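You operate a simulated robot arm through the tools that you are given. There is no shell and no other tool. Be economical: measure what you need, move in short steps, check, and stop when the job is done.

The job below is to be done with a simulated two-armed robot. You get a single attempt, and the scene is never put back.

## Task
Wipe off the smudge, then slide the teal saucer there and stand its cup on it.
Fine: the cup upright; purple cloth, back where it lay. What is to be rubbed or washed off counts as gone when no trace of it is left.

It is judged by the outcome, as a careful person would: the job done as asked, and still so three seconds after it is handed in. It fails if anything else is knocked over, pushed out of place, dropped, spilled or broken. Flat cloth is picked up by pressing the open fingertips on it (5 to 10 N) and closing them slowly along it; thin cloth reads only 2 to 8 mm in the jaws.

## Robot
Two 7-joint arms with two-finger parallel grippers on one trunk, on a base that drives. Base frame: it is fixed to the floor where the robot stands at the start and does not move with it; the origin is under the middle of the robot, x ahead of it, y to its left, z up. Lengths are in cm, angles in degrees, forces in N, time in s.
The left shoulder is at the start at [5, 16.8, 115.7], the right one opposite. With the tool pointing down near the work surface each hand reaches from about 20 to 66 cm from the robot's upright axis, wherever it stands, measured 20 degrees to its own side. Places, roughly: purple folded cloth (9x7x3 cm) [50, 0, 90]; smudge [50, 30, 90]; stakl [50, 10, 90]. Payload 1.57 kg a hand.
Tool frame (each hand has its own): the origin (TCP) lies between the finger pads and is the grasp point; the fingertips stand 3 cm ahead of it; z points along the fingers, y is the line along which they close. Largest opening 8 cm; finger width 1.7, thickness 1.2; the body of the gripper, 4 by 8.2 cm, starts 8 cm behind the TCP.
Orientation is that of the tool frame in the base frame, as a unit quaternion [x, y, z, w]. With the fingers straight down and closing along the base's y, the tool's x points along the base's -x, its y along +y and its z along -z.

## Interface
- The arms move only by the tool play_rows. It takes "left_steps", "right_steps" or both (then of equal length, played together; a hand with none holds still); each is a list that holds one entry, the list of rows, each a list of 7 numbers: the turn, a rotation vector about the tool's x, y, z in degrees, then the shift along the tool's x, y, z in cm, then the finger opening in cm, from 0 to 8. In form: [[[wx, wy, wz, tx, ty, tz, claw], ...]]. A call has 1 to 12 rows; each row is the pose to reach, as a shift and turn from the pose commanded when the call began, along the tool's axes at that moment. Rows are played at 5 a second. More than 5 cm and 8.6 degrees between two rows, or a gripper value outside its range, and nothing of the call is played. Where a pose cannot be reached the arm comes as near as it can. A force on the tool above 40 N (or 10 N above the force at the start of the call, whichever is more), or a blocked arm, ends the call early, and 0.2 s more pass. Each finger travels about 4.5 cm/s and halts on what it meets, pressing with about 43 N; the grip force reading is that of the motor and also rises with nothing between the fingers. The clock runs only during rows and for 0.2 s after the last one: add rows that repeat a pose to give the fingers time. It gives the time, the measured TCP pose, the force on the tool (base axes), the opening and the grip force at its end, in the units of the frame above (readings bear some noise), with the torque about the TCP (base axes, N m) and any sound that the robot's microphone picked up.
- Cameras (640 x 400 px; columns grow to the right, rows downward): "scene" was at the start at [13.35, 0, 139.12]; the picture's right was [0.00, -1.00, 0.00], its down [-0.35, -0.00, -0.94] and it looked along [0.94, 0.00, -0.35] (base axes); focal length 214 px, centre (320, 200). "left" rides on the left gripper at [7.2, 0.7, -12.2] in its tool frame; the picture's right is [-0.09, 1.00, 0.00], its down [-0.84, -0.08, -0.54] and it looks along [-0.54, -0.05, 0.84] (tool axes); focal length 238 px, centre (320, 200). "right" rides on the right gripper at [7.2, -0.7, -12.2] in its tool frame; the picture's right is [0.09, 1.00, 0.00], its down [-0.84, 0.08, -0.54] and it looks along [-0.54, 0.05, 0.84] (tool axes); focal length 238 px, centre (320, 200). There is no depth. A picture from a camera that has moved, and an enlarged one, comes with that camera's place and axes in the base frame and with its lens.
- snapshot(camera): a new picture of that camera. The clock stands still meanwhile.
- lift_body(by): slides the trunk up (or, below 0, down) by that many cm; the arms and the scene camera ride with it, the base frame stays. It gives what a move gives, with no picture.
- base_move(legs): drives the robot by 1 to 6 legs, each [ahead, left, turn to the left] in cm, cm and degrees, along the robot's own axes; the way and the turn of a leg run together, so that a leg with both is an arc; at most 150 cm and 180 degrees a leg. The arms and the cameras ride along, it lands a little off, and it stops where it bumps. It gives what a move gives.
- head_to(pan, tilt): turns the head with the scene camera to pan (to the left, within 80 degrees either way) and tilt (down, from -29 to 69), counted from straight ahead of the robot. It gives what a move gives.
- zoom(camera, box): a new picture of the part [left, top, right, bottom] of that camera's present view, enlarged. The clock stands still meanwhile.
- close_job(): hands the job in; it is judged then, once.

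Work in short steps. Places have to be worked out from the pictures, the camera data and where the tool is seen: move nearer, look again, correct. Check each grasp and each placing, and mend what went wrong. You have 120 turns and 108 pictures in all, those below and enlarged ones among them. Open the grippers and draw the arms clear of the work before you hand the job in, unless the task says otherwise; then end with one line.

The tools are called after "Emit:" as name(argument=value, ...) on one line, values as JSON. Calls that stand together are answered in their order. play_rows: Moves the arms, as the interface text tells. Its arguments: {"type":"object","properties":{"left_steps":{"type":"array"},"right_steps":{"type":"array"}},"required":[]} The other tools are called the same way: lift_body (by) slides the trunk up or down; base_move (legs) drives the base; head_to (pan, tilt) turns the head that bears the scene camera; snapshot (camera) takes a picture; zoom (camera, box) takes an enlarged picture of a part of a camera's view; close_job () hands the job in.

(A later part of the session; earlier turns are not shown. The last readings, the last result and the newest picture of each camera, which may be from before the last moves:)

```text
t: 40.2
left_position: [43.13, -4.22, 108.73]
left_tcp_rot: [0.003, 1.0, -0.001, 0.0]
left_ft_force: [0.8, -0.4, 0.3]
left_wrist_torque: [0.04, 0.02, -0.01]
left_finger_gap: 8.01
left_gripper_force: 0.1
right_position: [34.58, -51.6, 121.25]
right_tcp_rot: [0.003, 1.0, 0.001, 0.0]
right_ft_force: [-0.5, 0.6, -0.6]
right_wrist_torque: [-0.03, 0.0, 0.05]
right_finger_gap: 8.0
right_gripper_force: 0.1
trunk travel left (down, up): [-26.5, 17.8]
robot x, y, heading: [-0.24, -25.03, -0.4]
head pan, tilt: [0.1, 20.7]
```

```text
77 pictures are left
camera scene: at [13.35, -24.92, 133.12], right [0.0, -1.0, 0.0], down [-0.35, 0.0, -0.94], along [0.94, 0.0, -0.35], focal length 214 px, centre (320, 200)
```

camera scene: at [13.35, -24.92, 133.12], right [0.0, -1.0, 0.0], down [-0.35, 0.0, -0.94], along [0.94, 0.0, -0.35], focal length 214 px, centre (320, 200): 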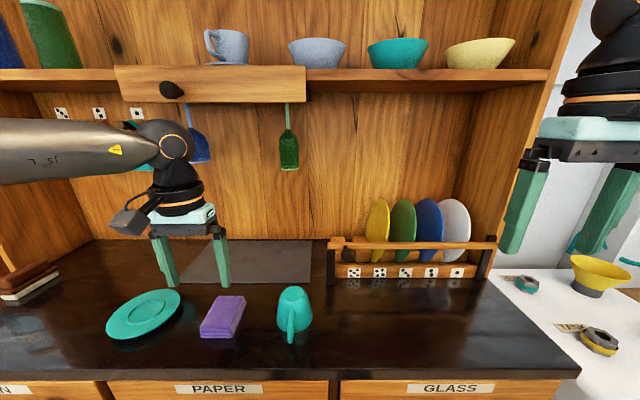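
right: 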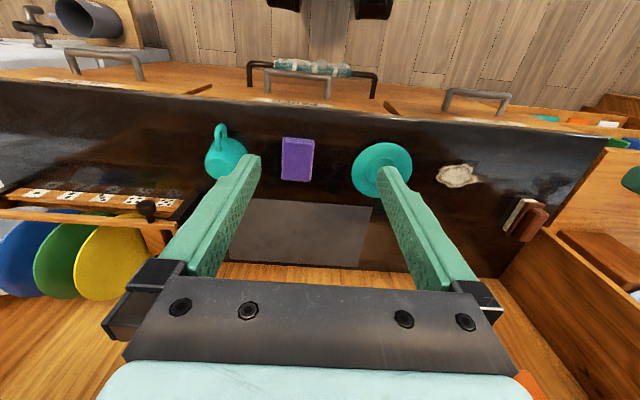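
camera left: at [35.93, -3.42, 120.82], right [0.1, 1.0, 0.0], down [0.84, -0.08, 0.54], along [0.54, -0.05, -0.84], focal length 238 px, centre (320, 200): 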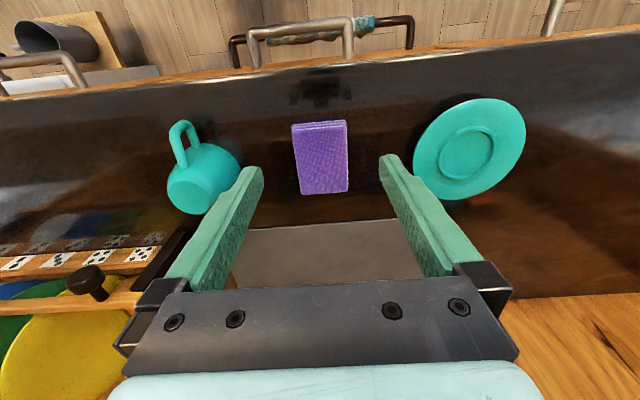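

The cloth is back in place, matching the original estimate within about 0.5 cm. Next comes the saucer. I'll drive 17 cm left and turn the left hand 90° so both fingers can push the saucer's right edge evenly toward +y.

Emit:
base_move(legs=[[0, 17, 0.2]])

Emit:
play_rows(left_steps=[[[0, 0, -8.2, 0, 0, 0, 8], [0, 0, -16.4, 0, 0, 0, 8], [0, 0, -24.5, 0, 0, 0, 8], [0, 0, -32.7, 0, 0, 0, 8], [0, 0, -40.9, 0, 0, 0, 8], [0, 0, -49.1, 0, 0, 0, 8], [0, 0, -57.3, 0, 0, 0, 8], [0, 0, -65.5, 0, 0, 0, 8], [0, 0, -73.6, 0, 0, 0, 8], [0, 0, -81.8, 0, 0, 0, 8], [0, 0, -90, 0, 0, 0, 8], [0, 0, -90, 0, 0, 0, 8]]])

Emit:
snapshot(camera="left")

Emit:
snapshot(camera="scene")

```text
t: 42.4
left_position: [43.11, 12.86, 108.61]
left_tcp_rot: [0.0, 1.0, -0.001, 0.0]
left_ft_force: [0.2, 0.7, 0.7]
left_wrist_torque: [-0.02, 0.02, -0.05]
left_finger_gap: 7.99
left_gripper_force: 0.1
right_position: [34.89, -34.6, 121.28]
right_tcp_rot: [-0.001, 1.0, 0.0, 0.001]
right_ft_force: [0.2, -0.7, 0.0]
right_wrist_torque: [-0.02, 0.03, -0.04]
right_finger_gap: 8.0
right_gripper_force: 0.0
trunk travel left (down, up): [-26.5, 17.8]
robot x, y, heading: [0.16, -8.15, -0.2]
head pan, tilt: [0.1, 20.7]
```

```text
t: 45.0
left_position: [43.07, 12.87, 108.58]
left_tcp_rot: [0.709, -0.705, 0.001, 0.001]
left_ft_force: [-0.4, 0.3, 0.2]
left_wrist_torque: [0.03, -0.01, 0.0]
left_finger_gap: 8.01
left_gripper_force: 0.0
right_position: [34.99, -34.6, 121.24]
right_tcp_rot: [0.0, 1.0, 0.001, 0.0]
right_ft_force: [0.2, -0.3, 0.0]
right_wrist_torque: [-0.01, -0.01, -0.01]
right_finger_gap: 7.99
right_gripper_force: 0.1
trunk travel left (down, up): [-26.5, 17.8]
robot x, y, heading: [-0.24, -8.31, 0.1]
head pan, tilt: [0.1, 20.7]
```

```text
76 pictures are left
camera left: at [42.38, 5.68, 120.83], right [-1.0, 0.09, 0.0], down [0.07, 0.84, 0.54], along [0.05, 0.54, -0.84], focal length 238 px, centre (320, 200)
```

left: 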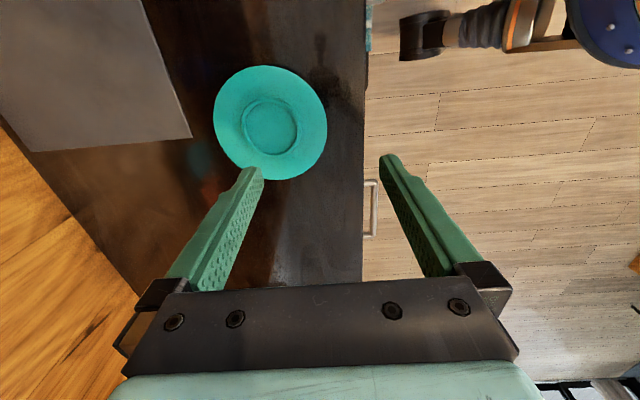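

```text
75 pictures are left
camera scene: at [13.35, -8.13, 133.12], right [0.0, -1.0, 0.0], down [-0.35, 0.0, -0.94], along [0.94, 0.0, -0.35], focal length 214 px, centre (320, 200)
```

scene: 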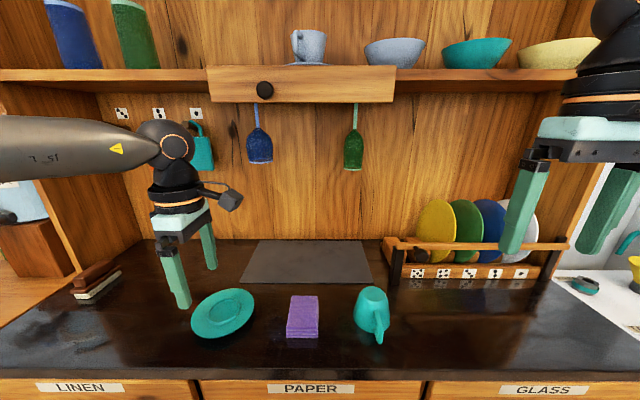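

The saucer centre is at about (48.6, 12.7) with a radius of 6.3 cm. I'll bring the rotated hand to y≈4.5 between the cloth and the saucer, still above them.

Emit:
play_rows(left_steps=[[[0, 0, 0, 2, -1.4, 0, 8], [0, 0, 0, 4, -2.8, 0, 8], [0, 0, 0, 6, -4.2, 0, 8], [0, 0, 0, 8.3, -5.5, 2, 8], [0, 0, 0, 8.3, -5.5, 5, 8], [0, 0, 0, 8.3, -5.5, 8, 8], [0, 0, 0, 8.3, -5.5, 8, 8]]])

Emit:
snapshot(camera="left")

```text
t: 46.5
left_position: [46.67, 7.4, 100.42]
left_tcp_rot: [0.708, -0.706, 0.001, 0.0]
left_ft_force: [0.0, -0.1, 0.4]
left_wrist_torque: [0.01, -0.01, 0.0]
left_finger_gap: 7.99
left_gripper_force: 0.0
left hand out of reach, approached as far as the arm can: row 2, 3, 4, 5, 6, 7
right_position: [34.93, -34.53, 121.18]
right_tcp_rot: [-0.001, 1.0, 0.001, 0.001]
right_ft_force: [0.0, 0.2, -0.2]
right_wrist_torque: [0.0, 0.0, 0.01]
right_finger_gap: 8.01
right_gripper_force: 0.1
trunk travel left (down, up): [-26.5, 17.8]
robot x, y, heading: [0.25, -8.45, 0.2]
head pan, tilt: [0.1, 20.7]
```

```text
74 pictures are left
camera left: at [45.79, 0.24, 112.55], right [-1.0, 0.09, 0.0], down [0.07, 0.84, 0.54], along [0.05, 0.54, -0.84], focal length 238 px, centre (320, 200)
```

left: 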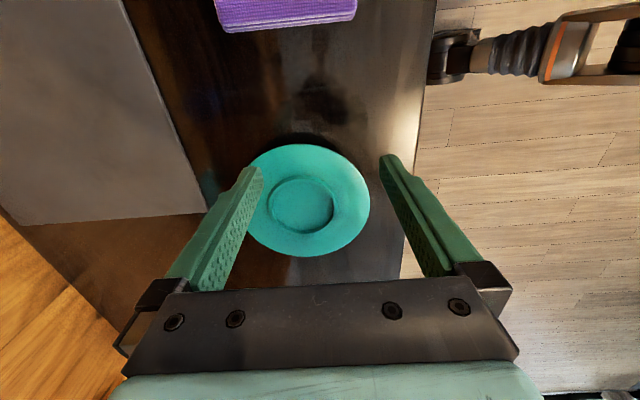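

The inner reach limit stopped the hand again. I'll drive 8 cm right so the start pose is comfortable, then position the fingers. The push itself can be done by driving the base.

Emit:
base_move(legs=[[0, -8, 0]])

Emit:
play_rows(left_steps=[[[0, 0, 0, -2.5, -1, 0, 8], [0, 0, 0, -5, -2, 0, 8], [0, 0, 0, -5, -2, 0, 8]]])

Emit:
snapshot(camera="left")

```text
t: 47.9
left_position: [46.55, -0.72, 100.36]
left_tcp_rot: [0.708, -0.706, 0.001, 0.0]
left_ft_force: [0.2, 0.3, 0.4]
left_wrist_torque: [-0.03, -0.01, 0.01]
left_finger_gap: 7.98
left_gripper_force: 0.1
right_position: [35.01, -42.78, 121.16]
right_tcp_rot: [-0.001, 1.0, 0.001, 0.0]
right_ft_force: [0.3, -0.1, 0.4]
right_wrist_torque: [-0.03, 0.0, 0.0]
right_finger_gap: 7.98
right_gripper_force: 0.2
trunk travel left (down, up): [-26.5, 17.8]
robot x, y, heading: [0.17, -16.12, -0.0]
head pan, tilt: [0.1, 20.7]
```

```text
t: 48.7
left_position: [48.6, 4.38, 100.18]
left_tcp_rot: [0.708, -0.706, 0.002, 0.0]
left_ft_force: [0.0, -0.8, -0.1]
left_wrist_torque: [-0.01, 0.02, -0.01]
left_finger_gap: 7.99
left_gripper_force: 0.1
right_position: [34.99, -42.86, 121.11]
right_tcp_rot: [-0.001, 1.0, 0.001, 0.001]
right_ft_force: [-0.6, -0.4, -1.0]
right_wrist_torque: [0.0, -0.02, -0.02]
right_finger_gap: 8.0
right_gripper_force: 0.0
trunk travel left (down, up): [-26.5, 17.8]
robot x, y, heading: [-0.33, -16.2, 0.1]
head pan, tilt: [0.1, 20.7]
```

```text
73 pictures are left
camera left: at [47.81, -2.74, 112.44], right [-1.0, 0.09, 0.0], down [0.07, 0.84, 0.54], along [0.05, 0.54, -0.84], focal length 238 px, centre (320, 200)
```

left: 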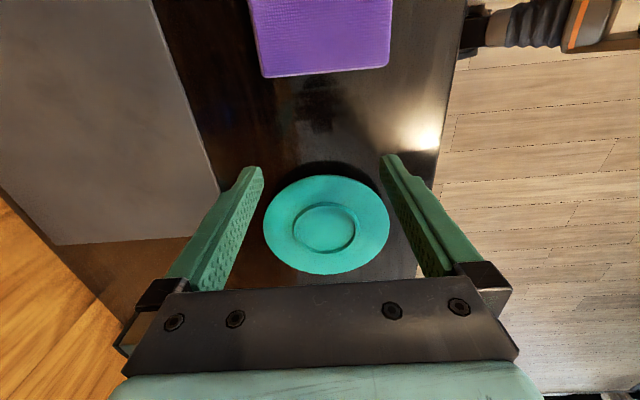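

The fingers are well aligned with the saucer at x≈48.5. I'll descend to 0.5 cm above the table and push gently toward +y by 10 cm.

Emit:
play_rows(left_steps=[[[0, 0, 0, 0, 0, 2, 8], [0, 0, 0, 0, 0, 4, 8], [0, 0, 0, 0, 0, 4.6, 8], [0, 0, 0, -1, 0, 4.6, 8], [0, 0, 0, -2, 0, 4.6, 8], [0, 0, 0, -2.6, 0, 4.6, 8], [0, 0, 0, -3.2, 0, 4.6, 8], [0, 0, 0, -4, 0, 4.6, 8], [0, 0, 0, -5, 0, 4.6, 8], [0, 0, 0, -6, 0, 4.6, 8], [0, 0, 0, -7, 0, 4.6, 8], [0, 0, 0, -8, 0, 4.6, 8]]])

Emit:
snapshot(camera="left")

Emit:
snapshot(camera="scene")

```text
t: 51.3
left_position: [48.38, 12.37, 95.74]
left_tcp_rot: [0.708, -0.706, 0.002, 0.001]
left_ft_force: [-0.1, -0.4, -0.6]
left_wrist_torque: [0.02, 0.01, 0.0]
left_finger_gap: 8.0
left_gripper_force: 0.0
right_position: [34.91, -42.73, 121.18]
right_tcp_rot: [0.0, 1.0, 0.001, 0.001]
right_ft_force: [1.3, -0.3, 0.1]
right_wrist_torque: [0.01, 0.01, -0.01]
right_finger_gap: 7.98
right_gripper_force: 0.1
trunk travel left (down, up): [-26.5, 17.8]
robot x, y, heading: [0.06, -16.12, 0.1]
head pan, tilt: [0.1, 20.7]
```

```text
72 pictures are left
camera left: at [47.75, 5.25, 107.97], right [-1.0, 0.09, 0.0], down [0.07, 0.84, 0.54], along [0.05, 0.54, -0.84], focal length 238 px, centre (320, 200)
```

left: 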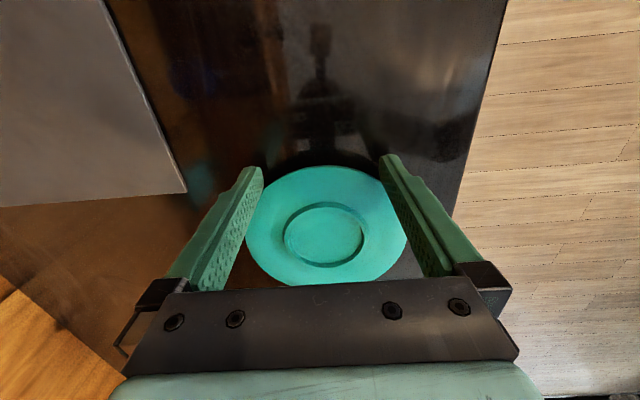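

```text
71 pictures are left
camera scene: at [13.36, -16.24, 133.12], right [0.0, -1.0, 0.0], down [-0.35, 0.0, -0.94], along [0.94, 0.0, -0.35], focal length 214 px, centre (320, 200)
```

scene: 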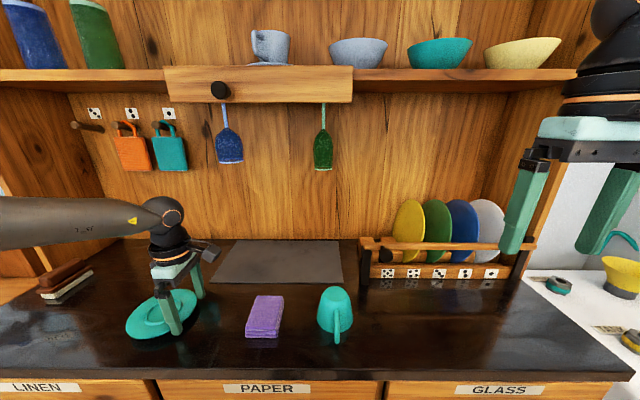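

The saucer slides cleanly and its centre is at about (48.4, 17.6). I'll push the remaining 12.8 cm by driving the base left.

Emit:
base_move(legs=[[0.3, 6.4, 0], [0.3, 6.4, 0]])

Emit:
snapshot(camera="left")

Emit:
snapshot(camera="scene")

```text
t: 53.4
left_position: [49.18, 25.35, 95.7]
left_tcp_rot: [0.708, -0.706, 0.001, 0.001]
left_ft_force: [0.6, -0.1, -0.5]
left_wrist_torque: [0.0, -0.02, -0.02]
left_finger_gap: 8.01
left_gripper_force: 0.1
right_position: [35.51, -29.64, 121.13]
right_tcp_rot: [0.0, 1.0, 0.001, 0.0]
right_ft_force: [0.4, 0.7, 0.1]
right_wrist_torque: [-0.02, 0.0, 0.05]
right_finger_gap: 7.98
right_gripper_force: 0.0
trunk travel left (down, up): [-26.5, 17.8]
robot x, y, heading: [0.49, -3.59, 0.0]
head pan, tilt: [0.1, 20.7]
```

```text
70 pictures are left
camera left: at [48.38, 18.27, 107.96], right [-1.0, 0.09, 0.0], down [0.08, 0.84, 0.54], along [0.05, 0.54, -0.84], focal length 238 px, centre (320, 200)
```

left: 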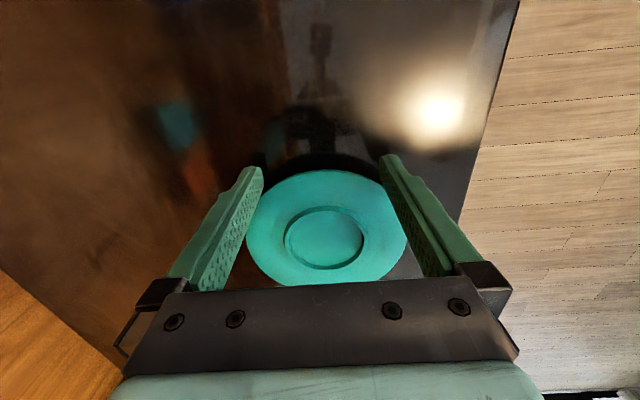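

```text
69 pictures are left
camera scene: at [13.96, -3.18, 133.12], right [0.0, -1.0, 0.0], down [-0.35, 0.0, -0.94], along [0.94, 0.0, -0.35], focal length 214 px, centre (320, 200)
```

scene: 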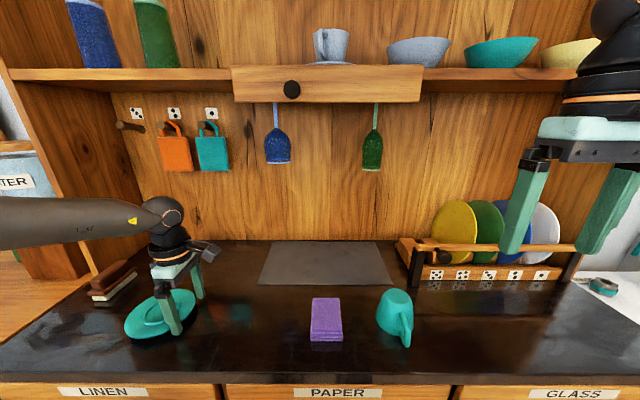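

The saucer centre is now at about (48.9, 30.4), on the former smudge spot. I'll back off and lift the hand, then turn it back to neutral.

Emit:
play_rows(left_steps=[[[0, 0, 0, 1.5, 0, 0, 8], [0, 0, 0, 1.5, 0, -4, 8], [0, 0, 0, 1.5, 0, -8, 8], [0, 0, 0, 1.5, 2, -12, 8], [0, 0, 0, 1.5, 5, -15, 8], [0, 0, 0, 1.5, 9, -16, 8], [0, 0, 0, 1.5, 9, -16, 8]]])

Emit:
play_rows(left_steps=[[[0, 0, 8.2, 0, 0, 0, 8], [0, 0, 16.4, 0, 0, 0, 8], [0, 0, 24.5, 0, 0, 0, 8], [0, 0, 32.7, 0, 0, 0, 8], [0, 0, 40.9, 0, 0, 0, 8], [0, 0, 49.1, 0, 0, 0, 8], [0, 0, 57.3, 0, 0, 0, 8], [0, 0, 65.5, 0, 0, 0, 8], [0, 0, 73.6, 0, 0, 0, 8], [0, 0, 81.8, 0, 0, 0, 8], [0, 0, 90, 0, 0, 0, 8]]])

Emit:
zoom(camera="scene", box=[300, 270, 460, 370])

Emit:
zoom(camera="scene", box=[80, 250, 240, 350])

```text
t: 55.0
left_position: [40.43, 24.08, 111.85]
left_tcp_rot: [0.708, -0.706, 0.0, 0.001]
left_ft_force: [-0.7, -0.8, 1.0]
left_wrist_torque: [-0.02, -0.01, 0.0]
left_finger_gap: 7.99
left_gripper_force: 0.0
right_position: [35.51, -29.73, 121.22]
right_tcp_rot: [0.0, 1.0, 0.001, 0.0]
right_ft_force: [0.4, 0.1, -0.2]
right_wrist_torque: [0.0, -0.01, 0.01]
right_finger_gap: 7.98
right_gripper_force: 0.2
trunk travel left (down, up): [-26.5, 17.8]
robot x, y, heading: [0.58, -2.91, 0.1]
head pan, tilt: [0.1, 20.7]
```

```text
t: 57.4
left_position: [40.22, 23.89, 111.81]
left_tcp_rot: [0.0, 1.0, -0.001, 0.001]
left_ft_force: [-0.4, 0.0, 0.2]
left_wrist_torque: [-0.02, 0.01, -0.02]
left_finger_gap: 8.01
left_gripper_force: 0.0
right_position: [35.58, -29.58, 121.09]
right_tcp_rot: [0.0, 1.0, 0.001, 0.001]
right_ft_force: [0.5, 0.8, -0.5]
right_wrist_torque: [0.01, 0.0, 0.0]
right_finger_gap: 8.0
right_gripper_force: 0.1
trunk travel left (down, up): [-26.5, 17.8]
robot x, y, heading: [0.39, -3.12, 0.3]
head pan, tilt: [0.1, 20.7]
```

```text
4.00 times, centred on (380, 320) of scene
camera zoom: at [13.96, -3.22, 133.12], right [0.0, -1.0, 0.0], down [-0.35, 0.0, -0.94], along [0.94, 0.0, -0.35], focal length 858 px, centre (80, -280)
```

zoom: 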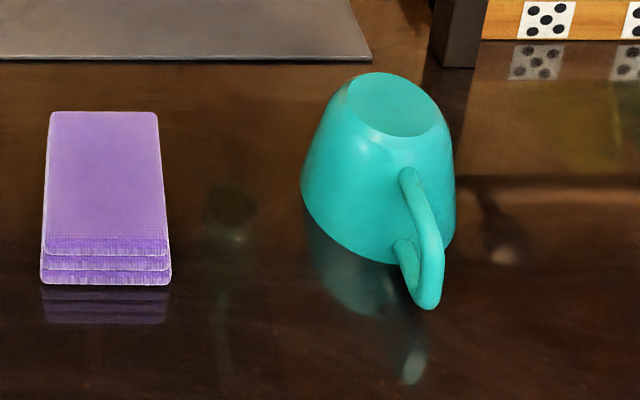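

```text
4.00 times, centred on (160, 300) of scene
camera zoom: at [13.96, -3.22, 133.12], right [0.0, -1.0, 0.0], down [-0.35, 0.0, -0.94], along [0.94, 0.0, -0.35], focal length 858 px, centre (960, -200)
```

zoom: 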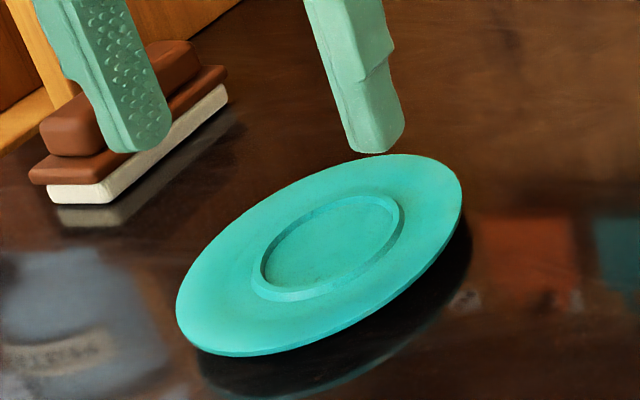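

I estimate the cup centre at (48.7, -19.4), rim radius 4, base radius 2.4 and height 7. The handle points toward -x, with its outer strut at x≈42.5 and a height of 1.5 to 5 cm. I'll test in free air, backed away from the counter, whether the left hand can point horizontally forward and roll.

Emit:
base_move(legs=[[-20, 0, 0]])

Emit:
play_rows(left_steps=[[[0, -8.2, 0, -1, 0, 0, 8], [0, -16.4, 0, -2, 0, 0, 8], [0, -24.5, 0, -3, 0, 0, 8], [0, -32.7, 0, -4, 0, 0, 8], [0, -40.9, 0, -5, 0, 0, 8], [0, -49.1, 0, -6, 0, 0, 8], [0, -57.3, 0, -7, 0, 0, 8], [0, -65.5, 0, -8, 0, 0, 8], [0, -73.6, 0, -9, 0, 0, 8], [0, -81.8, 0, -10, 0, 0, 8], [0, -90, 0, -11, 0, 0, 8], [0, -90, 0, -11, 0, 0, 8]]])

Emit:
snapshot(camera="scene")

```text
t: 59.0
left_position: [20.29, 23.95, 111.89]
left_tcp_rot: [-0.004, 1.0, -0.001, 0.001]
left_ft_force: [-0.2, -0.8, 0.3]
left_wrist_torque: [0.01, -0.01, -0.01]
left_finger_gap: 8.0
left_gripper_force: 0.1
right_position: [15.8, -29.72, 121.22]
right_tcp_rot: [-0.003, 1.0, 0.0, 0.001]
right_ft_force: [-0.5, 1.3, 0.9]
right_wrist_torque: [-0.02, -0.04, -0.03]
right_finger_gap: 8.01
right_gripper_force: 0.2
trunk travel left (down, up): [-26.5, 17.8]
robot x, y, heading: [-18.86, -3.55, 0.4]
head pan, tilt: [0.1, 20.7]
```

```text
t: 61.6
left_position: [30.38, 24.09, 111.87]
left_tcp_rot: [-0.003, 0.755, 0.001, 0.655]
left_ft_force: [0.4, 0.5, 0.3]
left_wrist_torque: [-0.01, -0.03, 0.01]
left_finger_gap: 7.99
left_gripper_force: 0.0
left hand out of reach, approached as far as the arm can: row 11, 12
right_position: [15.85, -29.64, 121.25]
right_tcp_rot: [-0.003, 1.0, 0.0, 0.0]
right_ft_force: [0.2, 0.8, 0.1]
right_wrist_torque: [0.0, -0.01, -0.01]
right_finger_gap: 8.0
right_gripper_force: 0.0
trunk travel left (down, up): [-26.5, 17.8]
robot x, y, heading: [-19.04, -3.27, 0.2]
head pan, tilt: [0.1, 20.7]
```

```text
66 pictures are left
camera scene: at [-5.73, -3.23, 133.12], right [0.01, -1.0, 0.0], down [-0.35, 0.0, -0.94], along [0.94, 0.01, -0.35], focal length 214 px, centre (320, 200)
```

scene: 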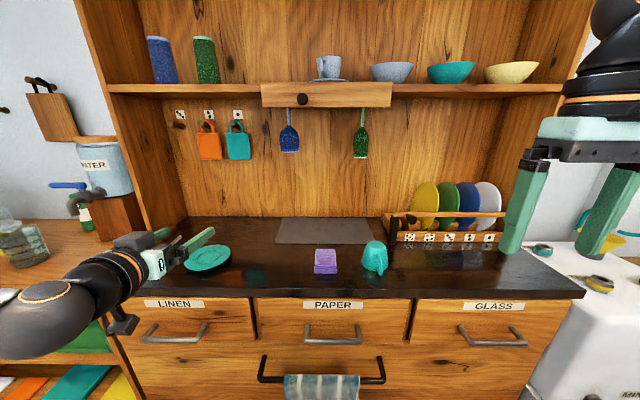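

The tool gets to within 8° of horizontal. Next I'll test the roll about the tool axis in free air.

Emit:
play_rows(left_steps=[[[0, 0, -8.2, 0, 0, 0, 8], [0, 0, -16.4, 0, 0, 0, 8], [0, 0, -24.6, 0, 0, 0, 8], [0, 0, -32.8, 0, 0, 0, 8], [0, 0, -41, 0, 0, 0, 8], [0, 0, -49.2, 0, 0, 0, 8], [0, 0, -57.4, 0, 0, 0, 8], [0, 0, -65.6, 0, 0, 0, 8], [0, 0, -73.8, 0, 0, 0, 8], [0, 0, -82, 0, 0, 0, 8], [0, 0, -90.2, 0, 0, 0, 8], [0, 0, -98.4, 0, 0, 0, 8]]])

Emit:
play_rows(left_steps=[[[0, 0, -8.2, 0, 0, 0, 8], [0, 0, -16.4, 0, 0, 0, 8], [0, 0, -24.6, 0, 0, 0, 8], [0, 0, -32.8, 0, 0, 0, 8], [0, 0, -41, 0, 0, 0, 8], [0, 0, -49.2, 0, 0, 0, 8], [0, 0, -57.4, 0, 0, 0, 8], [0, 0, -65.6, 0, 0, 0, 8], [0, 0, -73.8, 0, 0, 0, 8], [0, 0, -81.6, 0, 0, 0, 8]]])

```text
t: 64.2
left_position: [30.27, 23.99, 111.72]
left_tcp_rot: [0.575, -0.49, 0.495, -0.429]
left_ft_force: [-0.5, -0.3, 0.4]
left_wrist_torque: [0.02, 0.04, 0.0]
left_finger_gap: 8.0
left_gripper_force: 0.2
right_position: [15.97, -29.6, 121.23]
right_tcp_rot: [-0.003, 1.0, 0.002, 0.0]
right_ft_force: [0.6, 0.3, -0.5]
right_wrist_torque: [-0.03, -0.03, -0.02]
right_finger_gap: 7.99
right_gripper_force: 0.1
trunk travel left (down, up): [-26.5, 17.8]
robot x, y, heading: [-19.21, -3.32, 0.4]
head pan, tilt: [0.1, 20.7]
```

```text
t: 66.4
left_position: [30.09, 24.07, 111.86]
left_tcp_rot: [0.755, 0.005, 0.655, 0.0]
left_ft_force: [0.4, -0.3, -1.3]
left_wrist_torque: [-0.02, -0.03, -0.03]
left_finger_gap: 8.02
left_gripper_force: 0.0
right_position: [15.89, -29.62, 121.29]
right_tcp_rot: [-0.003, 1.0, 0.001, 0.0]
right_ft_force: [-0.1, -0.2, 0.7]
right_wrist_torque: [0.02, 0.01, 0.02]
right_finger_gap: 8.03
right_gripper_force: 0.1
trunk travel left (down, up): [-26.5, 17.8]
robot x, y, heading: [-18.6, -3.27, 0.5]
head pan, tilt: [0.1, 20.7]
```

The full 180° roll works, and the camera is now on top. To get truly horizontal at cup height I'll lower the trunk 20 cm. First I'll raise the right hand, and bring the left hand inward by 8 cm.

Emit:
play_rows(left_steps=[[[0, 0, 0, 0, 2, 0, 8], [0, 0, 0, 0, 4, 0, 8], [0, 0, 0, 0, 6, 0, 8], [0, 0, 0, 0, 8, 0, 8], [0, 0, 0, 0, 8, 0, 8], [0, 0, 0, 0, 8, 0, 8]]], right_steps=[[[0, 0, 0, 0, 0, -3.5, 8], [0, 0, 0, 0, 0, -7, 8], [0, 0, 0, 0, 0, -10.5, 8], [0, 0, 0, 0, 0, -14, 8], [0, 0, 0, 0, 0, -17, 8], [0, 0, 0, 0, 0, -20, 8]]])

Emit:
lift_body(by=-20)

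Emit:
play_rows(left_steps=[[[0, 2, 0, 1, 0, 0, 8], [0, 4, 0, 2, 0, 0, 8], [0, 6, 0, 3, 0, 0, 8], [0, 8, 0, 4, 0, 0, 8], [0, 8, 0, 4, 0, 0, 8]]])

Emit:
snapshot(camera="scene")

```text
t: 67.8
left_position: [30.2, 16.03, 111.74]
left_tcp_rot: [0.755, 0.004, 0.656, -0.002]
left_ft_force: [-0.2, -0.5, 0.5]
left_wrist_torque: [0.0, 0.01, -0.02]
left_finger_gap: 8.02
left_gripper_force: 0.1
right_position: [16.5, -28.07, 129.6]
right_tcp_rot: [-0.003, 1.0, 0.001, 0.0]
right_ft_force: [0.1, 0.0, 2.6]
right_wrist_torque: [-0.02, 0.01, 0.01]
right_finger_gap: 8.0
right_gripper_force: 0.1
right hand out of reach, approached as far as the arm can: row 3, 4, 5, 6
trunk travel left (down, up): [-26.5, 17.8]
robot x, y, heading: [-18.86, -3.28, 0.4]
head pan, tilt: [0.1, 20.7]
```

```text
t: 70.0
left_position: [30.22, 16.18, 91.71]
left_tcp_rot: [0.755, 0.003, 0.656, -0.001]
left_ft_force: [0.3, -0.2, 0.6]
left_wrist_torque: [0.01, 0.02, 0.01]
left_finger_gap: 7.98
left_gripper_force: 0.0
right_position: [16.61, -27.8, 109.61]
right_tcp_rot: [-0.003, 1.0, 0.001, 0.001]
right_ft_force: [-0.1, 0.4, 0.1]
right_wrist_torque: [-0.03, 0.02, -0.01]
right_finger_gap: 8.02
right_gripper_force: 0.0
trunk travel left (down, up): [-6.5, 37.8]
robot x, y, heading: [-18.98, -3.3, 0.2]
head pan, tilt: [0.1, 20.7]
```

```text
t: 71.2
left_position: [30.68, 16.23, 95.69]
left_tcp_rot: [0.708, 0.003, 0.706, -0.001]
left_ft_force: [0.8, -0.1, -0.4]
left_wrist_torque: [-0.02, 0.0, -0.01]
left_finger_gap: 8.01
left_gripper_force: 0.0
right_position: [16.52, -27.97, 109.53]
right_tcp_rot: [-0.003, 1.0, 0.001, 0.001]
right_ft_force: [0.5, 0.5, 0.3]
right_wrist_torque: [-0.01, 0.01, 0.03]
right_finger_gap: 7.99
right_gripper_force: 0.0
trunk travel left (down, up): [-6.5, 37.8]
robot x, y, heading: [-19.22, -3.22, 0.6]
head pan, tilt: [0.1, 20.7]
```

```text
65 pictures are left
camera scene: at [-5.74, -3.23, 113.12], right [0.01, -1.0, 0.0], down [-0.35, 0.0, -0.94], along [0.94, 0.01, -0.35], focal length 214 px, centre (320, 200)
```

scene: 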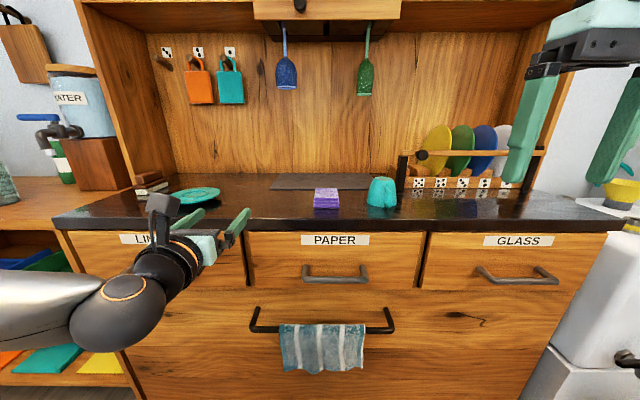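

The tool is now exactly horizontal at z=95.7, camera up. I'll drive 35.6 cm right to line up with the cup's handle, then look.

Emit:
base_move(legs=[[0, -35.6, -0.3]])

Emit:
snapshot(camera="left")

Emit:
snapshot(camera="scene")

```text
t: 74.9
left_position: [30.89, -19.88, 95.59]
left_tcp_rot: [0.708, 0.004, 0.706, -0.002]
left_ft_force: [-0.6, -0.7, 0.5]
left_wrist_torque: [0.02, 0.01, 0.01]
left_finger_gap: 8.0
left_gripper_force: 0.0
right_position: [16.8, -64.04, 109.6]
right_tcp_rot: [-0.003, 1.0, 0.001, 0.001]
right_ft_force: [0.2, 0.6, 0.3]
right_wrist_torque: [-0.01, 0.01, 0.04]
right_finger_gap: 8.02
right_gripper_force: 0.1
trunk travel left (down, up): [-6.5, 37.8]
robot x, y, heading: [-18.87, -39.77, 0.4]
head pan, tilt: [0.1, 20.7]
```

```text
64 pictures are left
camera left: at [18.69, -20.6, 102.77], right [0.01, -1.0, -0.09], down [-0.54, 0.07, -0.84], along [0.84, 0.06, -0.54], focal length 238 px, centre (320, 200)
```

left: 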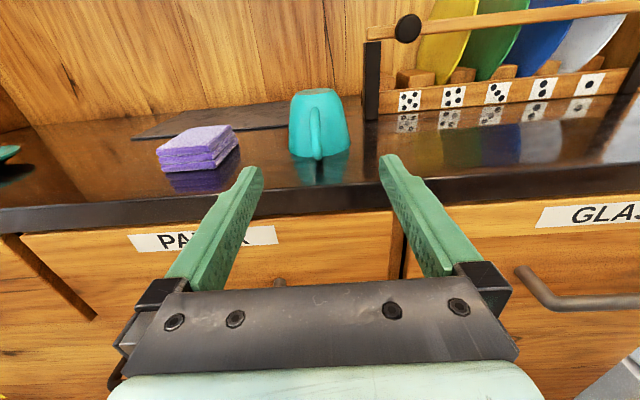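

```text
63 pictures are left
camera scene: at [-5.48, -39.33, 113.12], right [0.01, -1.0, 0.0], down [-0.35, 0.0, -0.94], along [0.94, 0.01, -0.35], focal length 214 px, centre (320, 200)
```

scene: 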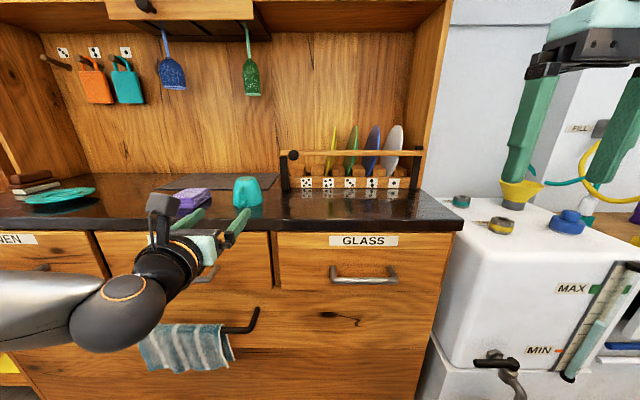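

The handle strut is at about y=-19.2, z from 92.7 to 97.6, and x from 42.5 to 43.5. I'll extend the arm forward with the fingers open, stopping short of the handle for another look.

Emit:
play_rows(left_steps=[[[0, 0, 0, -0.2, -0.6, 2, 8], [0, 0, 0, -0.3, -0.6, 4, 8], [0, 0, 0, -0.3, -0.6, 6, 8], [0, 0, 0, -0.3, -0.6, 7.5, 8], [0, 0, 0, -0.3, -0.6, 7.5, 8]]])

Emit:
snapshot(camera="left")

Emit:
zoom(camera="scene", box=[140, 150, 300, 250])

```text
t: 76.1
left_position: [34.73, -17.98, 96.17]
left_tcp_rot: [0.711, 0.003, 0.704, 0.0]
left_ft_force: [0.2, -0.3, -0.5]
left_wrist_torque: [0.02, -0.02, -0.03]
left_finger_gap: 7.98
left_gripper_force: 0.0
left hand out of reach, approached as far as the arm can: row 2, 3, 4, 5
right_position: [16.78, -64.01, 109.54]
right_tcp_rot: [-0.003, 1.0, 0.002, 0.001]
right_ft_force: [-0.2, 0.8, -0.7]
right_wrist_torque: [0.01, 0.01, -0.03]
right_finger_gap: 8.01
right_gripper_force: 0.1
trunk travel left (down, up): [-6.5, 37.8]
robot x, y, heading: [-18.64, -39.36, 0.5]
head pan, tilt: [0.1, 20.7]
```

```text
62 pictures are left
camera left: at [22.47, -18.66, 103.46], right [0.0, -1.0, -0.09], down [-0.55, 0.07, -0.83], along [0.84, 0.05, -0.55], focal length 238 px, centre (320, 200)
```

left: 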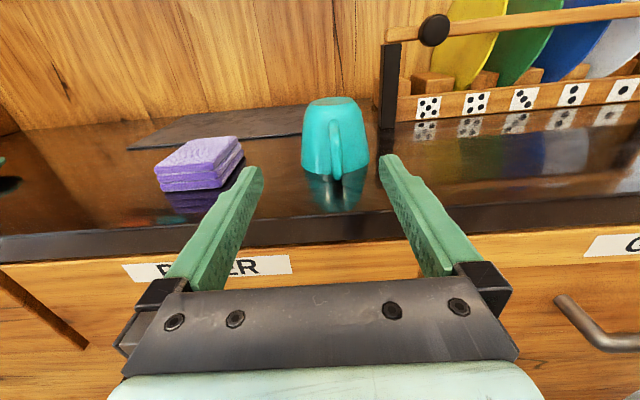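

```text
4.00 times, centred on (220, 200) of scene
camera zoom: at [-5.47, -39.3, 113.12], right [0.01, -1.0, 0.0], down [-0.35, 0.0, -0.94], along [0.94, 0.01, -0.35], focal length 858 px, centre (720, 200)
```

zoom: 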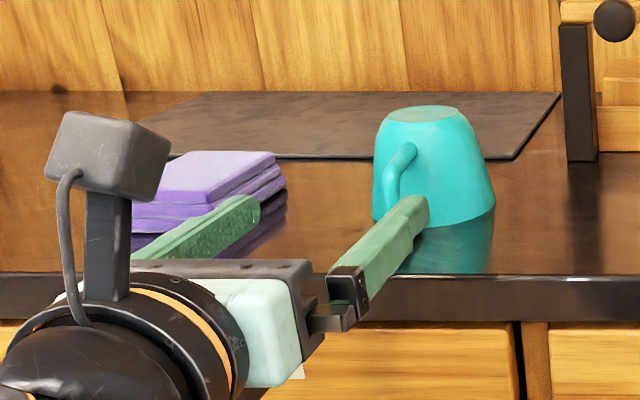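

The arm's horizontal reach ended, so I'll pull the left hand back to a comfortable pose at y=-19.2, z=95.3. I'll also tuck the right hand in, then drive forward.

Emit:
play_rows(left_steps=[[[0, 0.2, 0, -0.3, 0.4, -1, 8], [0, 0.4, 0, -0.6, 0.8, -2, 8], [0, 0.5, 0, -0.8, 1.2, -3, 8], [0, 0.5, 0, -0.8, 1.2, -3, 8]]], right_steps=[[[0, 0, 0, 1.5, 2, 0, 8], [0, 0, 0, 3, 4, 0, 8], [0, 0, 0, 4.5, 6, 0, 8], [0, 0, 0, 6, 8, 0, 8]]])

Emit:
base_move(legs=[[5, 0, 0]])

Emit:
snapshot(camera="left")

Emit:
snapshot(camera="scene")

```text
t: 77.1
left_position: [31.65, -18.97, 95.62]
left_tcp_rot: [0.706, 0.004, 0.708, -0.003]
left_ft_force: [-0.3, -0.4, -0.2]
left_wrist_torque: [0.0, 0.01, -0.01]
left_finger_gap: 7.98
left_gripper_force: 0.0
right_position: [11.15, -55.84, 109.57]
right_tcp_rot: [-0.003, 1.0, 0.002, 0.002]
right_ft_force: [0.0, 0.1, -0.4]
right_wrist_torque: [-0.01, 0.03, 0.0]
right_finger_gap: 8.0
right_gripper_force: 0.0
right hand out of reach, approached as far as the arm can: row 1, 2, 3
trunk travel left (down, up): [-6.5, 37.8]
robot x, y, heading: [-18.8, -39.47, 0.3]
head pan, tilt: [0.1, 20.7]
```

```text
t: 78.0
left_position: [36.64, -19.2, 95.58]
left_tcp_rot: [0.705, 0.004, 0.709, -0.002]
left_ft_force: [-0.2, 0.1, 0.1]
left_wrist_torque: [-0.02, -0.03, -0.03]
left_finger_gap: 8.01
left_gripper_force: 0.1
right_position: [16.24, -55.85, 109.55]
right_tcp_rot: [-0.003, 1.0, 0.002, 0.002]
right_ft_force: [0.7, 0.3, 0.1]
right_wrist_torque: [0.04, -0.01, 0.0]
right_finger_gap: 7.97
right_gripper_force: 0.2
trunk travel left (down, up): [-6.5, 37.8]
robot x, y, heading: [-13.99, -39.34, 0.4]
head pan, tilt: [0.1, 20.7]
```

```text
60 pictures are left
camera left: at [24.31, -19.94, 102.72], right [0.01, -1.0, -0.09], down [-0.54, 0.07, -0.84], along [0.84, 0.06, -0.54], focal length 238 px, centre (320, 200)
```

left: 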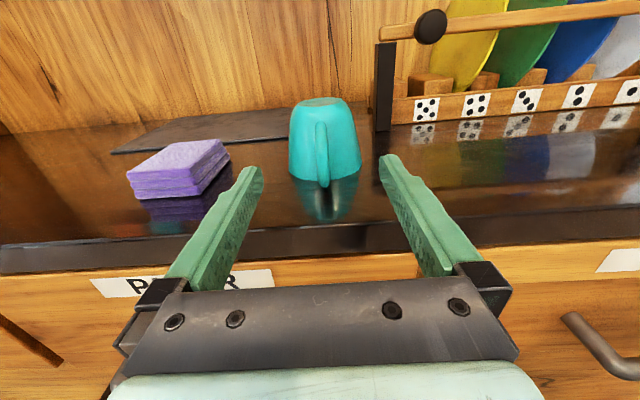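

```text
59 pictures are left
camera scene: at [-0.51, -39.32, 113.12], right [0.01, -1.0, 0.0], down [-0.35, 0.0, -0.94], along [0.94, 0.01, -0.35], focal length 214 px, centre (320, 200)
```

scene: 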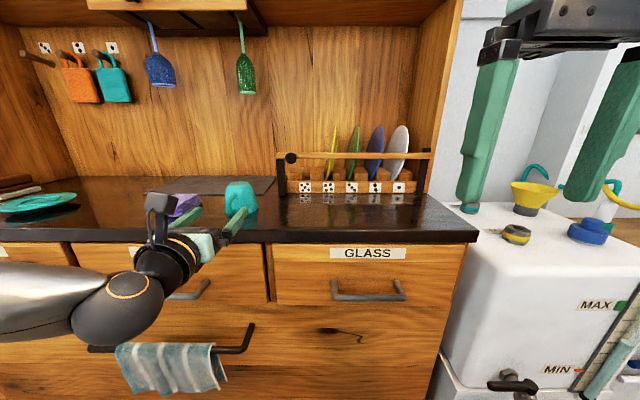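

The handle is straight ahead of the TCP at y≈-19.2. I'll drive forward 4 cm more and look.

Emit:
base_move(legs=[[4, 0, 0]])

Emit:
snapshot(camera="left")

Emit:
zoom(camera="scene", box=[140, 150, 300, 250])

```text
t: 78.9
left_position: [40.66, -19.25, 95.57]
left_tcp_rot: [0.706, 0.002, 0.709, 0.0]
left_ft_force: [-0.3, 0.0, -0.1]
left_wrist_torque: [0.01, 0.0, -0.04]
left_finger_gap: 7.99
left_gripper_force: 0.0
right_position: [20.19, -55.89, 109.65]
right_tcp_rot: [-0.002, 1.0, 0.002, 0.001]
right_ft_force: [0.5, -0.6, -0.2]
right_wrist_torque: [0.01, 0.0, -0.01]
right_finger_gap: 8.01
right_gripper_force: 0.1
trunk travel left (down, up): [-6.5, 37.8]
robot x, y, heading: [-10.03, -39.35, 0.4]
head pan, tilt: [0.1, 20.7]
```

```text
58 pictures are left
camera left: at [28.37, -19.96, 102.72], right [0.01, -1.0, -0.09], down [-0.54, 0.07, -0.84], along [0.84, 0.05, -0.54], focal length 238 px, centre (320, 200)
```

left: 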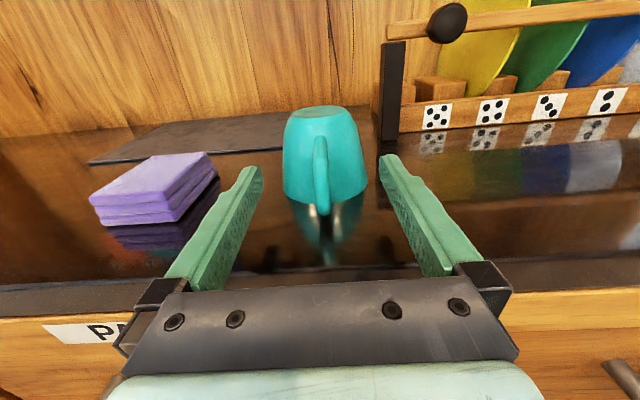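

```text
4.00 times, centred on (220, 200) of scene
camera zoom: at [3.53, -39.31, 113.12], right [0.01, -1.0, 0.0], down [-0.35, 0.0, -0.94], along [0.94, 0.01, -0.35], focal length 858 px, centre (720, 200)
```

zoom: 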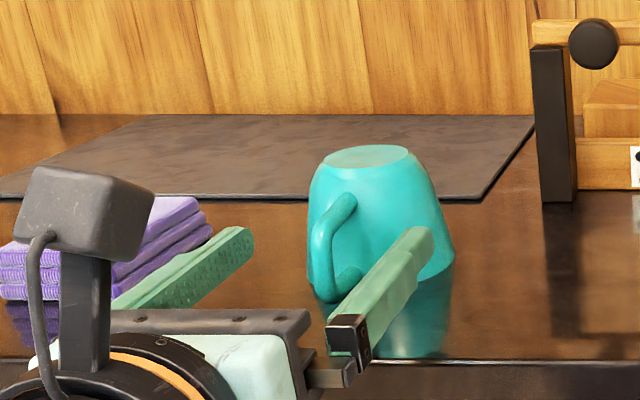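

Aligned. I'll advance 1.2 cm with the tips stopping short of the cup body, lower 0.4 cm, and close gently on the handle.

Emit:
play_rows(left_steps=[[[0, 0, 0, -0.4, 0, 0.6, 8], [0, 0, 0, -0.4, 0, 1.2, 8], [0, 0, 0, -0.4, 0, 1.2, 7], [0, 0, 0, -0.4, 0, 1.2, 6], [0, 0, 0, -0.4, 0, 1.2, 5], [0, 0, 0, -0.4, 0, 1.2, 4], [0, 0, 0, -0.4, 0, 1.2, 3], [0, 0, 0, -0.4, 0, 1.2, 2.5], [0, 0, 0, -0.4, 0, 1.2, 2]]])

Emit:
snapshot(camera="left")

Emit:
zoom(camera="scene", box=[140, 150, 300, 250])

```text
t: 80.9
left_position: [41.18, -19.26, 95.5]
left_tcp_rot: [0.706, 0.004, 0.708, -0.002]
left_ft_force: [0.5, -0.6, 0.5]
left_wrist_torque: [0.01, 0.05, 0.03]
left_finger_gap: 2.01
left_gripper_force: 0.0
left hand out of reach, approached as far as the arm can: row 1, 2, 3, 4, 5, 6, 7, 8, 9
right_position: [20.22, -55.8, 109.63]
right_tcp_rot: [-0.002, 1.0, 0.002, 0.001]
right_ft_force: [0.7, 0.0, 0.0]
right_wrist_torque: [0.0, -0.03, -0.02]
right_finger_gap: 7.98
right_gripper_force: 0.0
trunk travel left (down, up): [-6.5, 37.8]
robot x, y, heading: [-10.15, -39.41, 0.5]
head pan, tilt: [0.1, 20.7]
```

```text
56 pictures are left
camera left: at [28.96, -20.0, 102.63], right [0.01, -1.0, -0.09], down [-0.54, 0.07, -0.84], along [0.84, 0.06, -0.54], focal length 238 px, centre (320, 200)
```

left: 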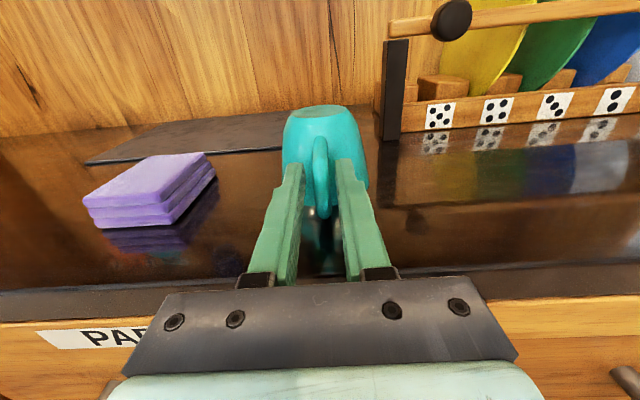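

```text
4.00 times, centred on (220, 200) of scene
camera zoom: at [3.52, -39.31, 113.12], right [0.01, -1.0, 0.0], down [-0.35, 0.0, -0.94], along [0.94, 0.01, -0.35], focal length 858 px, centre (720, 200)
```

zoom: 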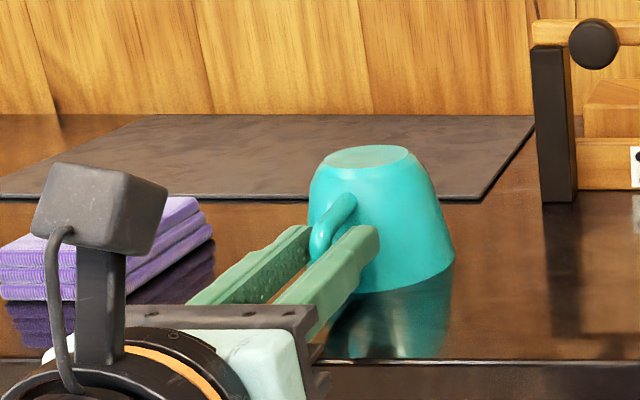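

The fingers straddle the handle. I'll nudge the base 0.6 cm forward for a fuller bite, then close.

Emit:
base_move(legs=[[0.6, 0, 0]])

Emit:
play_rows(left_steps=[[[0, 0, 0, 0, 0, 0, 1.6], [0, 0, 0, 0, 0, 0, 1.2], [0, 0, 0, 0, 0, 0, 0.8], [0, 0, 0, 0, 0, 0, 0.4], [0, 0, 0, 0, 0, 0, 0], [0, 0, 0, 0, 0, 0, 0]]])

Emit:
snapshot(camera="left")

```text
t: 81.7
left_position: [41.84, -19.25, 95.46]
left_tcp_rot: [0.707, 0.005, 0.708, -0.004]
left_ft_force: [-0.2, 0.3, 0.1]
left_wrist_torque: [-0.01, 0.0, 0.02]
left_finger_gap: 2.01
left_gripper_force: 0.0
right_position: [20.85, -55.8, 109.64]
right_tcp_rot: [-0.001, 1.0, 0.001, 0.001]
right_ft_force: [-0.6, -0.9, 0.0]
right_wrist_torque: [-0.02, 0.02, -0.04]
right_finger_gap: 7.99
right_gripper_force: 0.1
trunk travel left (down, up): [-6.5, 37.8]
robot x, y, heading: [-9.06, -39.42, 0.1]
head pan, tilt: [0.1, 20.7]
```

```text
t: 83.0
left_position: [41.86, -19.21, 95.44]
left_tcp_rot: [0.706, 0.004, 0.708, -0.002]
left_ft_force: [-0.2, 0.1, 0.7]
left_wrist_torque: [0.09, -0.04, -0.02]
left_finger_gap: 0.99
left_gripper_force: 28.6
right_position: [20.74, -55.91, 109.48]
right_tcp_rot: [-0.002, 1.0, 0.001, 0.001]
right_ft_force: [-0.2, -0.4, -0.3]
right_wrist_torque: [0.01, 0.02, 0.01]
right_finger_gap: 8.0
right_gripper_force: 0.0
trunk travel left (down, up): [-6.5, 37.8]
robot x, y, heading: [-9.24, -39.51, 0.3]
head pan, tilt: [0.1, 20.7]
```

```text
54 pictures are left
camera left: at [29.56, -20.0, 102.63], right [0.01, -1.0, -0.09], down [-0.54, 0.07, -0.84], along [0.84, 0.06, -0.54], focal length 238 px, centre (320, 200)
```

left: 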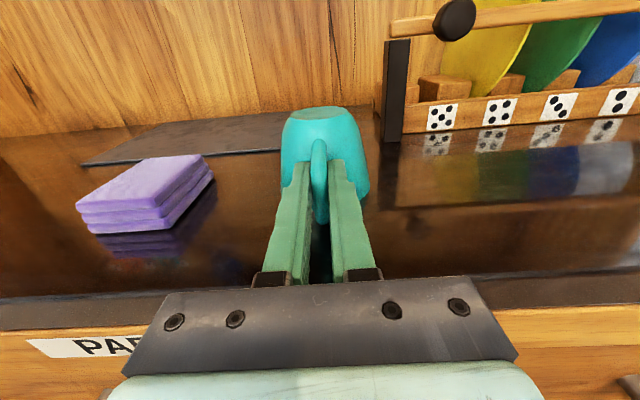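

The handle is gripped at 0.99 cm. I'll lift with the trunk by 6 cm so the arm pose stays the same, then check for slipping.

Emit:
lift_body(by=6)

Emit:
snapshot(camera="left")

Emit:
zoom(camera="scene", box=[140, 130, 300, 230])

```text
t: 84.0
left_position: [41.84, -19.22, 101.39]
left_tcp_rot: [0.707, 0.004, 0.707, -0.003]
left_ft_force: [0.3, 0.1, -1.3]
left_wrist_torque: [0.04, 0.13, 0.01]
left_finger_gap: 0.98
left_gripper_force: 28.0
right_position: [20.87, -55.89, 115.67]
right_tcp_rot: [-0.002, 1.0, 0.002, 0.002]
right_ft_force: [-0.3, 0.3, 0.2]
right_wrist_torque: [-0.02, 0.02, -0.01]
right_finger_gap: 7.99
right_gripper_force: 0.1
trunk travel left (down, up): [-12.5, 31.8]
robot x, y, heading: [-9.34, -39.55, 0.5]
head pan, tilt: [0.1, 20.7]
```

```text
53 pictures are left
camera left: at [29.59, -19.98, 108.61], right [0.01, -1.0, -0.09], down [-0.54, 0.07, -0.84], along [0.84, 0.06, -0.54], focal length 238 px, centre (320, 200)
```

left: 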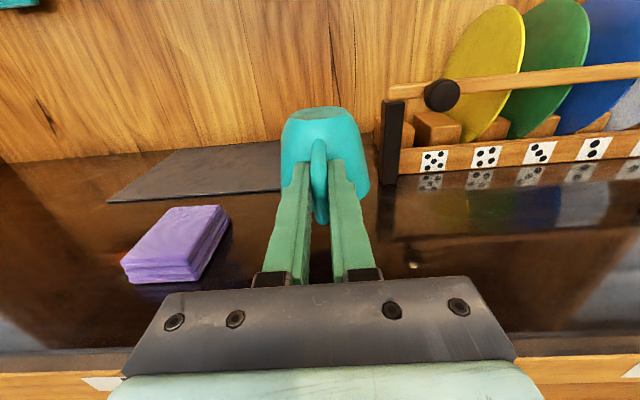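

```text
4.00 times, centred on (220, 180) of scene
camera zoom: at [4.15, -39.3, 119.12], right [0.01, -1.0, 0.0], down [-0.35, 0.0, -0.94], along [0.94, 0.01, -0.35], focal length 858 px, centre (720, 280)
```

zoom: 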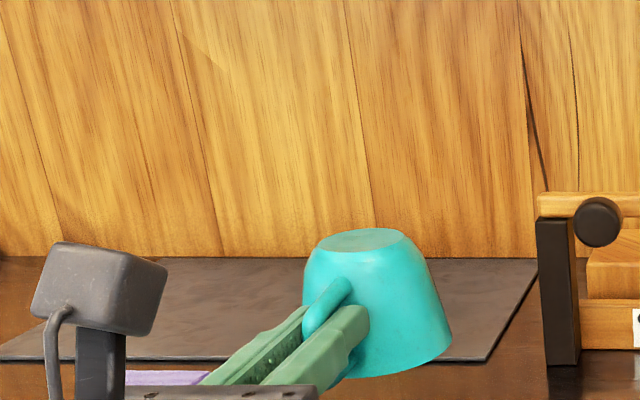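

The cup is lifted without slipping and weighs about 130 g. I'll raise the trunk 5 cm more, pull the arm back 2 cm, and roll the cup the first 90°.

Emit:
lift_body(by=5)

Emit:
play_rows(left_steps=[[[0, 0, 0, 0, 0, -1, 0], [0, 0, 0, 0, 0, -2, 0], [0, 0, 8.2, 0, 0, -2, 0], [0, 0, 16.4, 0, 0, -2, 0], [0, 0, 24.6, 0, 0, -2, 0], [0, 0, 32.8, 0, 0, -2, 0], [0, 0, 41, 0, 0, -2, 0], [0, 0, 49.2, 0, 0, -2, 0], [0, 0, 57.4, 0, 0, -2, 0], [0, 0, 65.6, 0, 0, -2, 0], [0, 0, 73.8, 0, 0, -2, 0], [0, 0, 82, 0, 0, -2, 0]]])

Emit:
snapshot(camera="left")

```text
t: 85.0
left_position: [41.76, -19.15, 106.41]
left_tcp_rot: [0.707, 0.004, 0.707, -0.002]
left_ft_force: [-0.9, 0.3, -1.2]
left_wrist_torque: [0.0, 0.08, 0.0]
left_finger_gap: 0.99
left_gripper_force: 28.3
right_position: [20.8, -55.83, 120.44]
right_tcp_rot: [-0.001, 1.0, 0.001, 0.002]
right_ft_force: [0.3, -0.2, 0.1]
right_wrist_torque: [0.01, 0.01, 0.01]
right_finger_gap: 7.97
right_gripper_force: 0.1
trunk travel left (down, up): [-17.5, 26.8]
robot x, y, heading: [-9.23, -39.23, 0.3]
head pan, tilt: [0.1, 20.7]
```

```text
t: 87.6
left_position: [39.81, -19.17, 106.56]
left_tcp_rot: [0.535, -0.46, 0.531, -0.468]
left_ft_force: [0.6, 0.9, -2.3]
left_wrist_torque: [0.02, 0.14, 0.0]
left_finger_gap: 0.97
left_gripper_force: 27.4
right_position: [20.83, -56.02, 120.6]
right_tcp_rot: [-0.002, 1.0, 0.001, 0.001]
right_ft_force: [-0.7, -0.3, 0.7]
right_wrist_torque: [-0.04, 0.01, -0.02]
right_finger_gap: 8.01
right_gripper_force: 0.2
trunk travel left (down, up): [-17.5, 26.8]
robot x, y, heading: [-9.23, -39.56, 0.1]
head pan, tilt: [0.1, 20.7]
```

```text
51 pictures are left
camera left: at [27.65, -26.52, 106.75], right [0.0, -0.05, -1.0], down [-0.55, 0.83, -0.04], along [0.83, 0.55, -0.02], focal length 238 px, centre (320, 200)
```

left: 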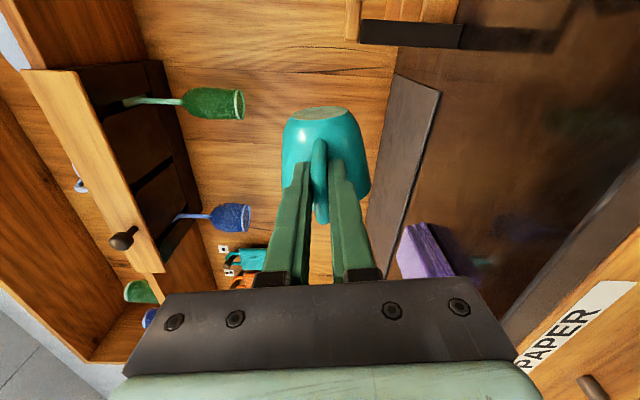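

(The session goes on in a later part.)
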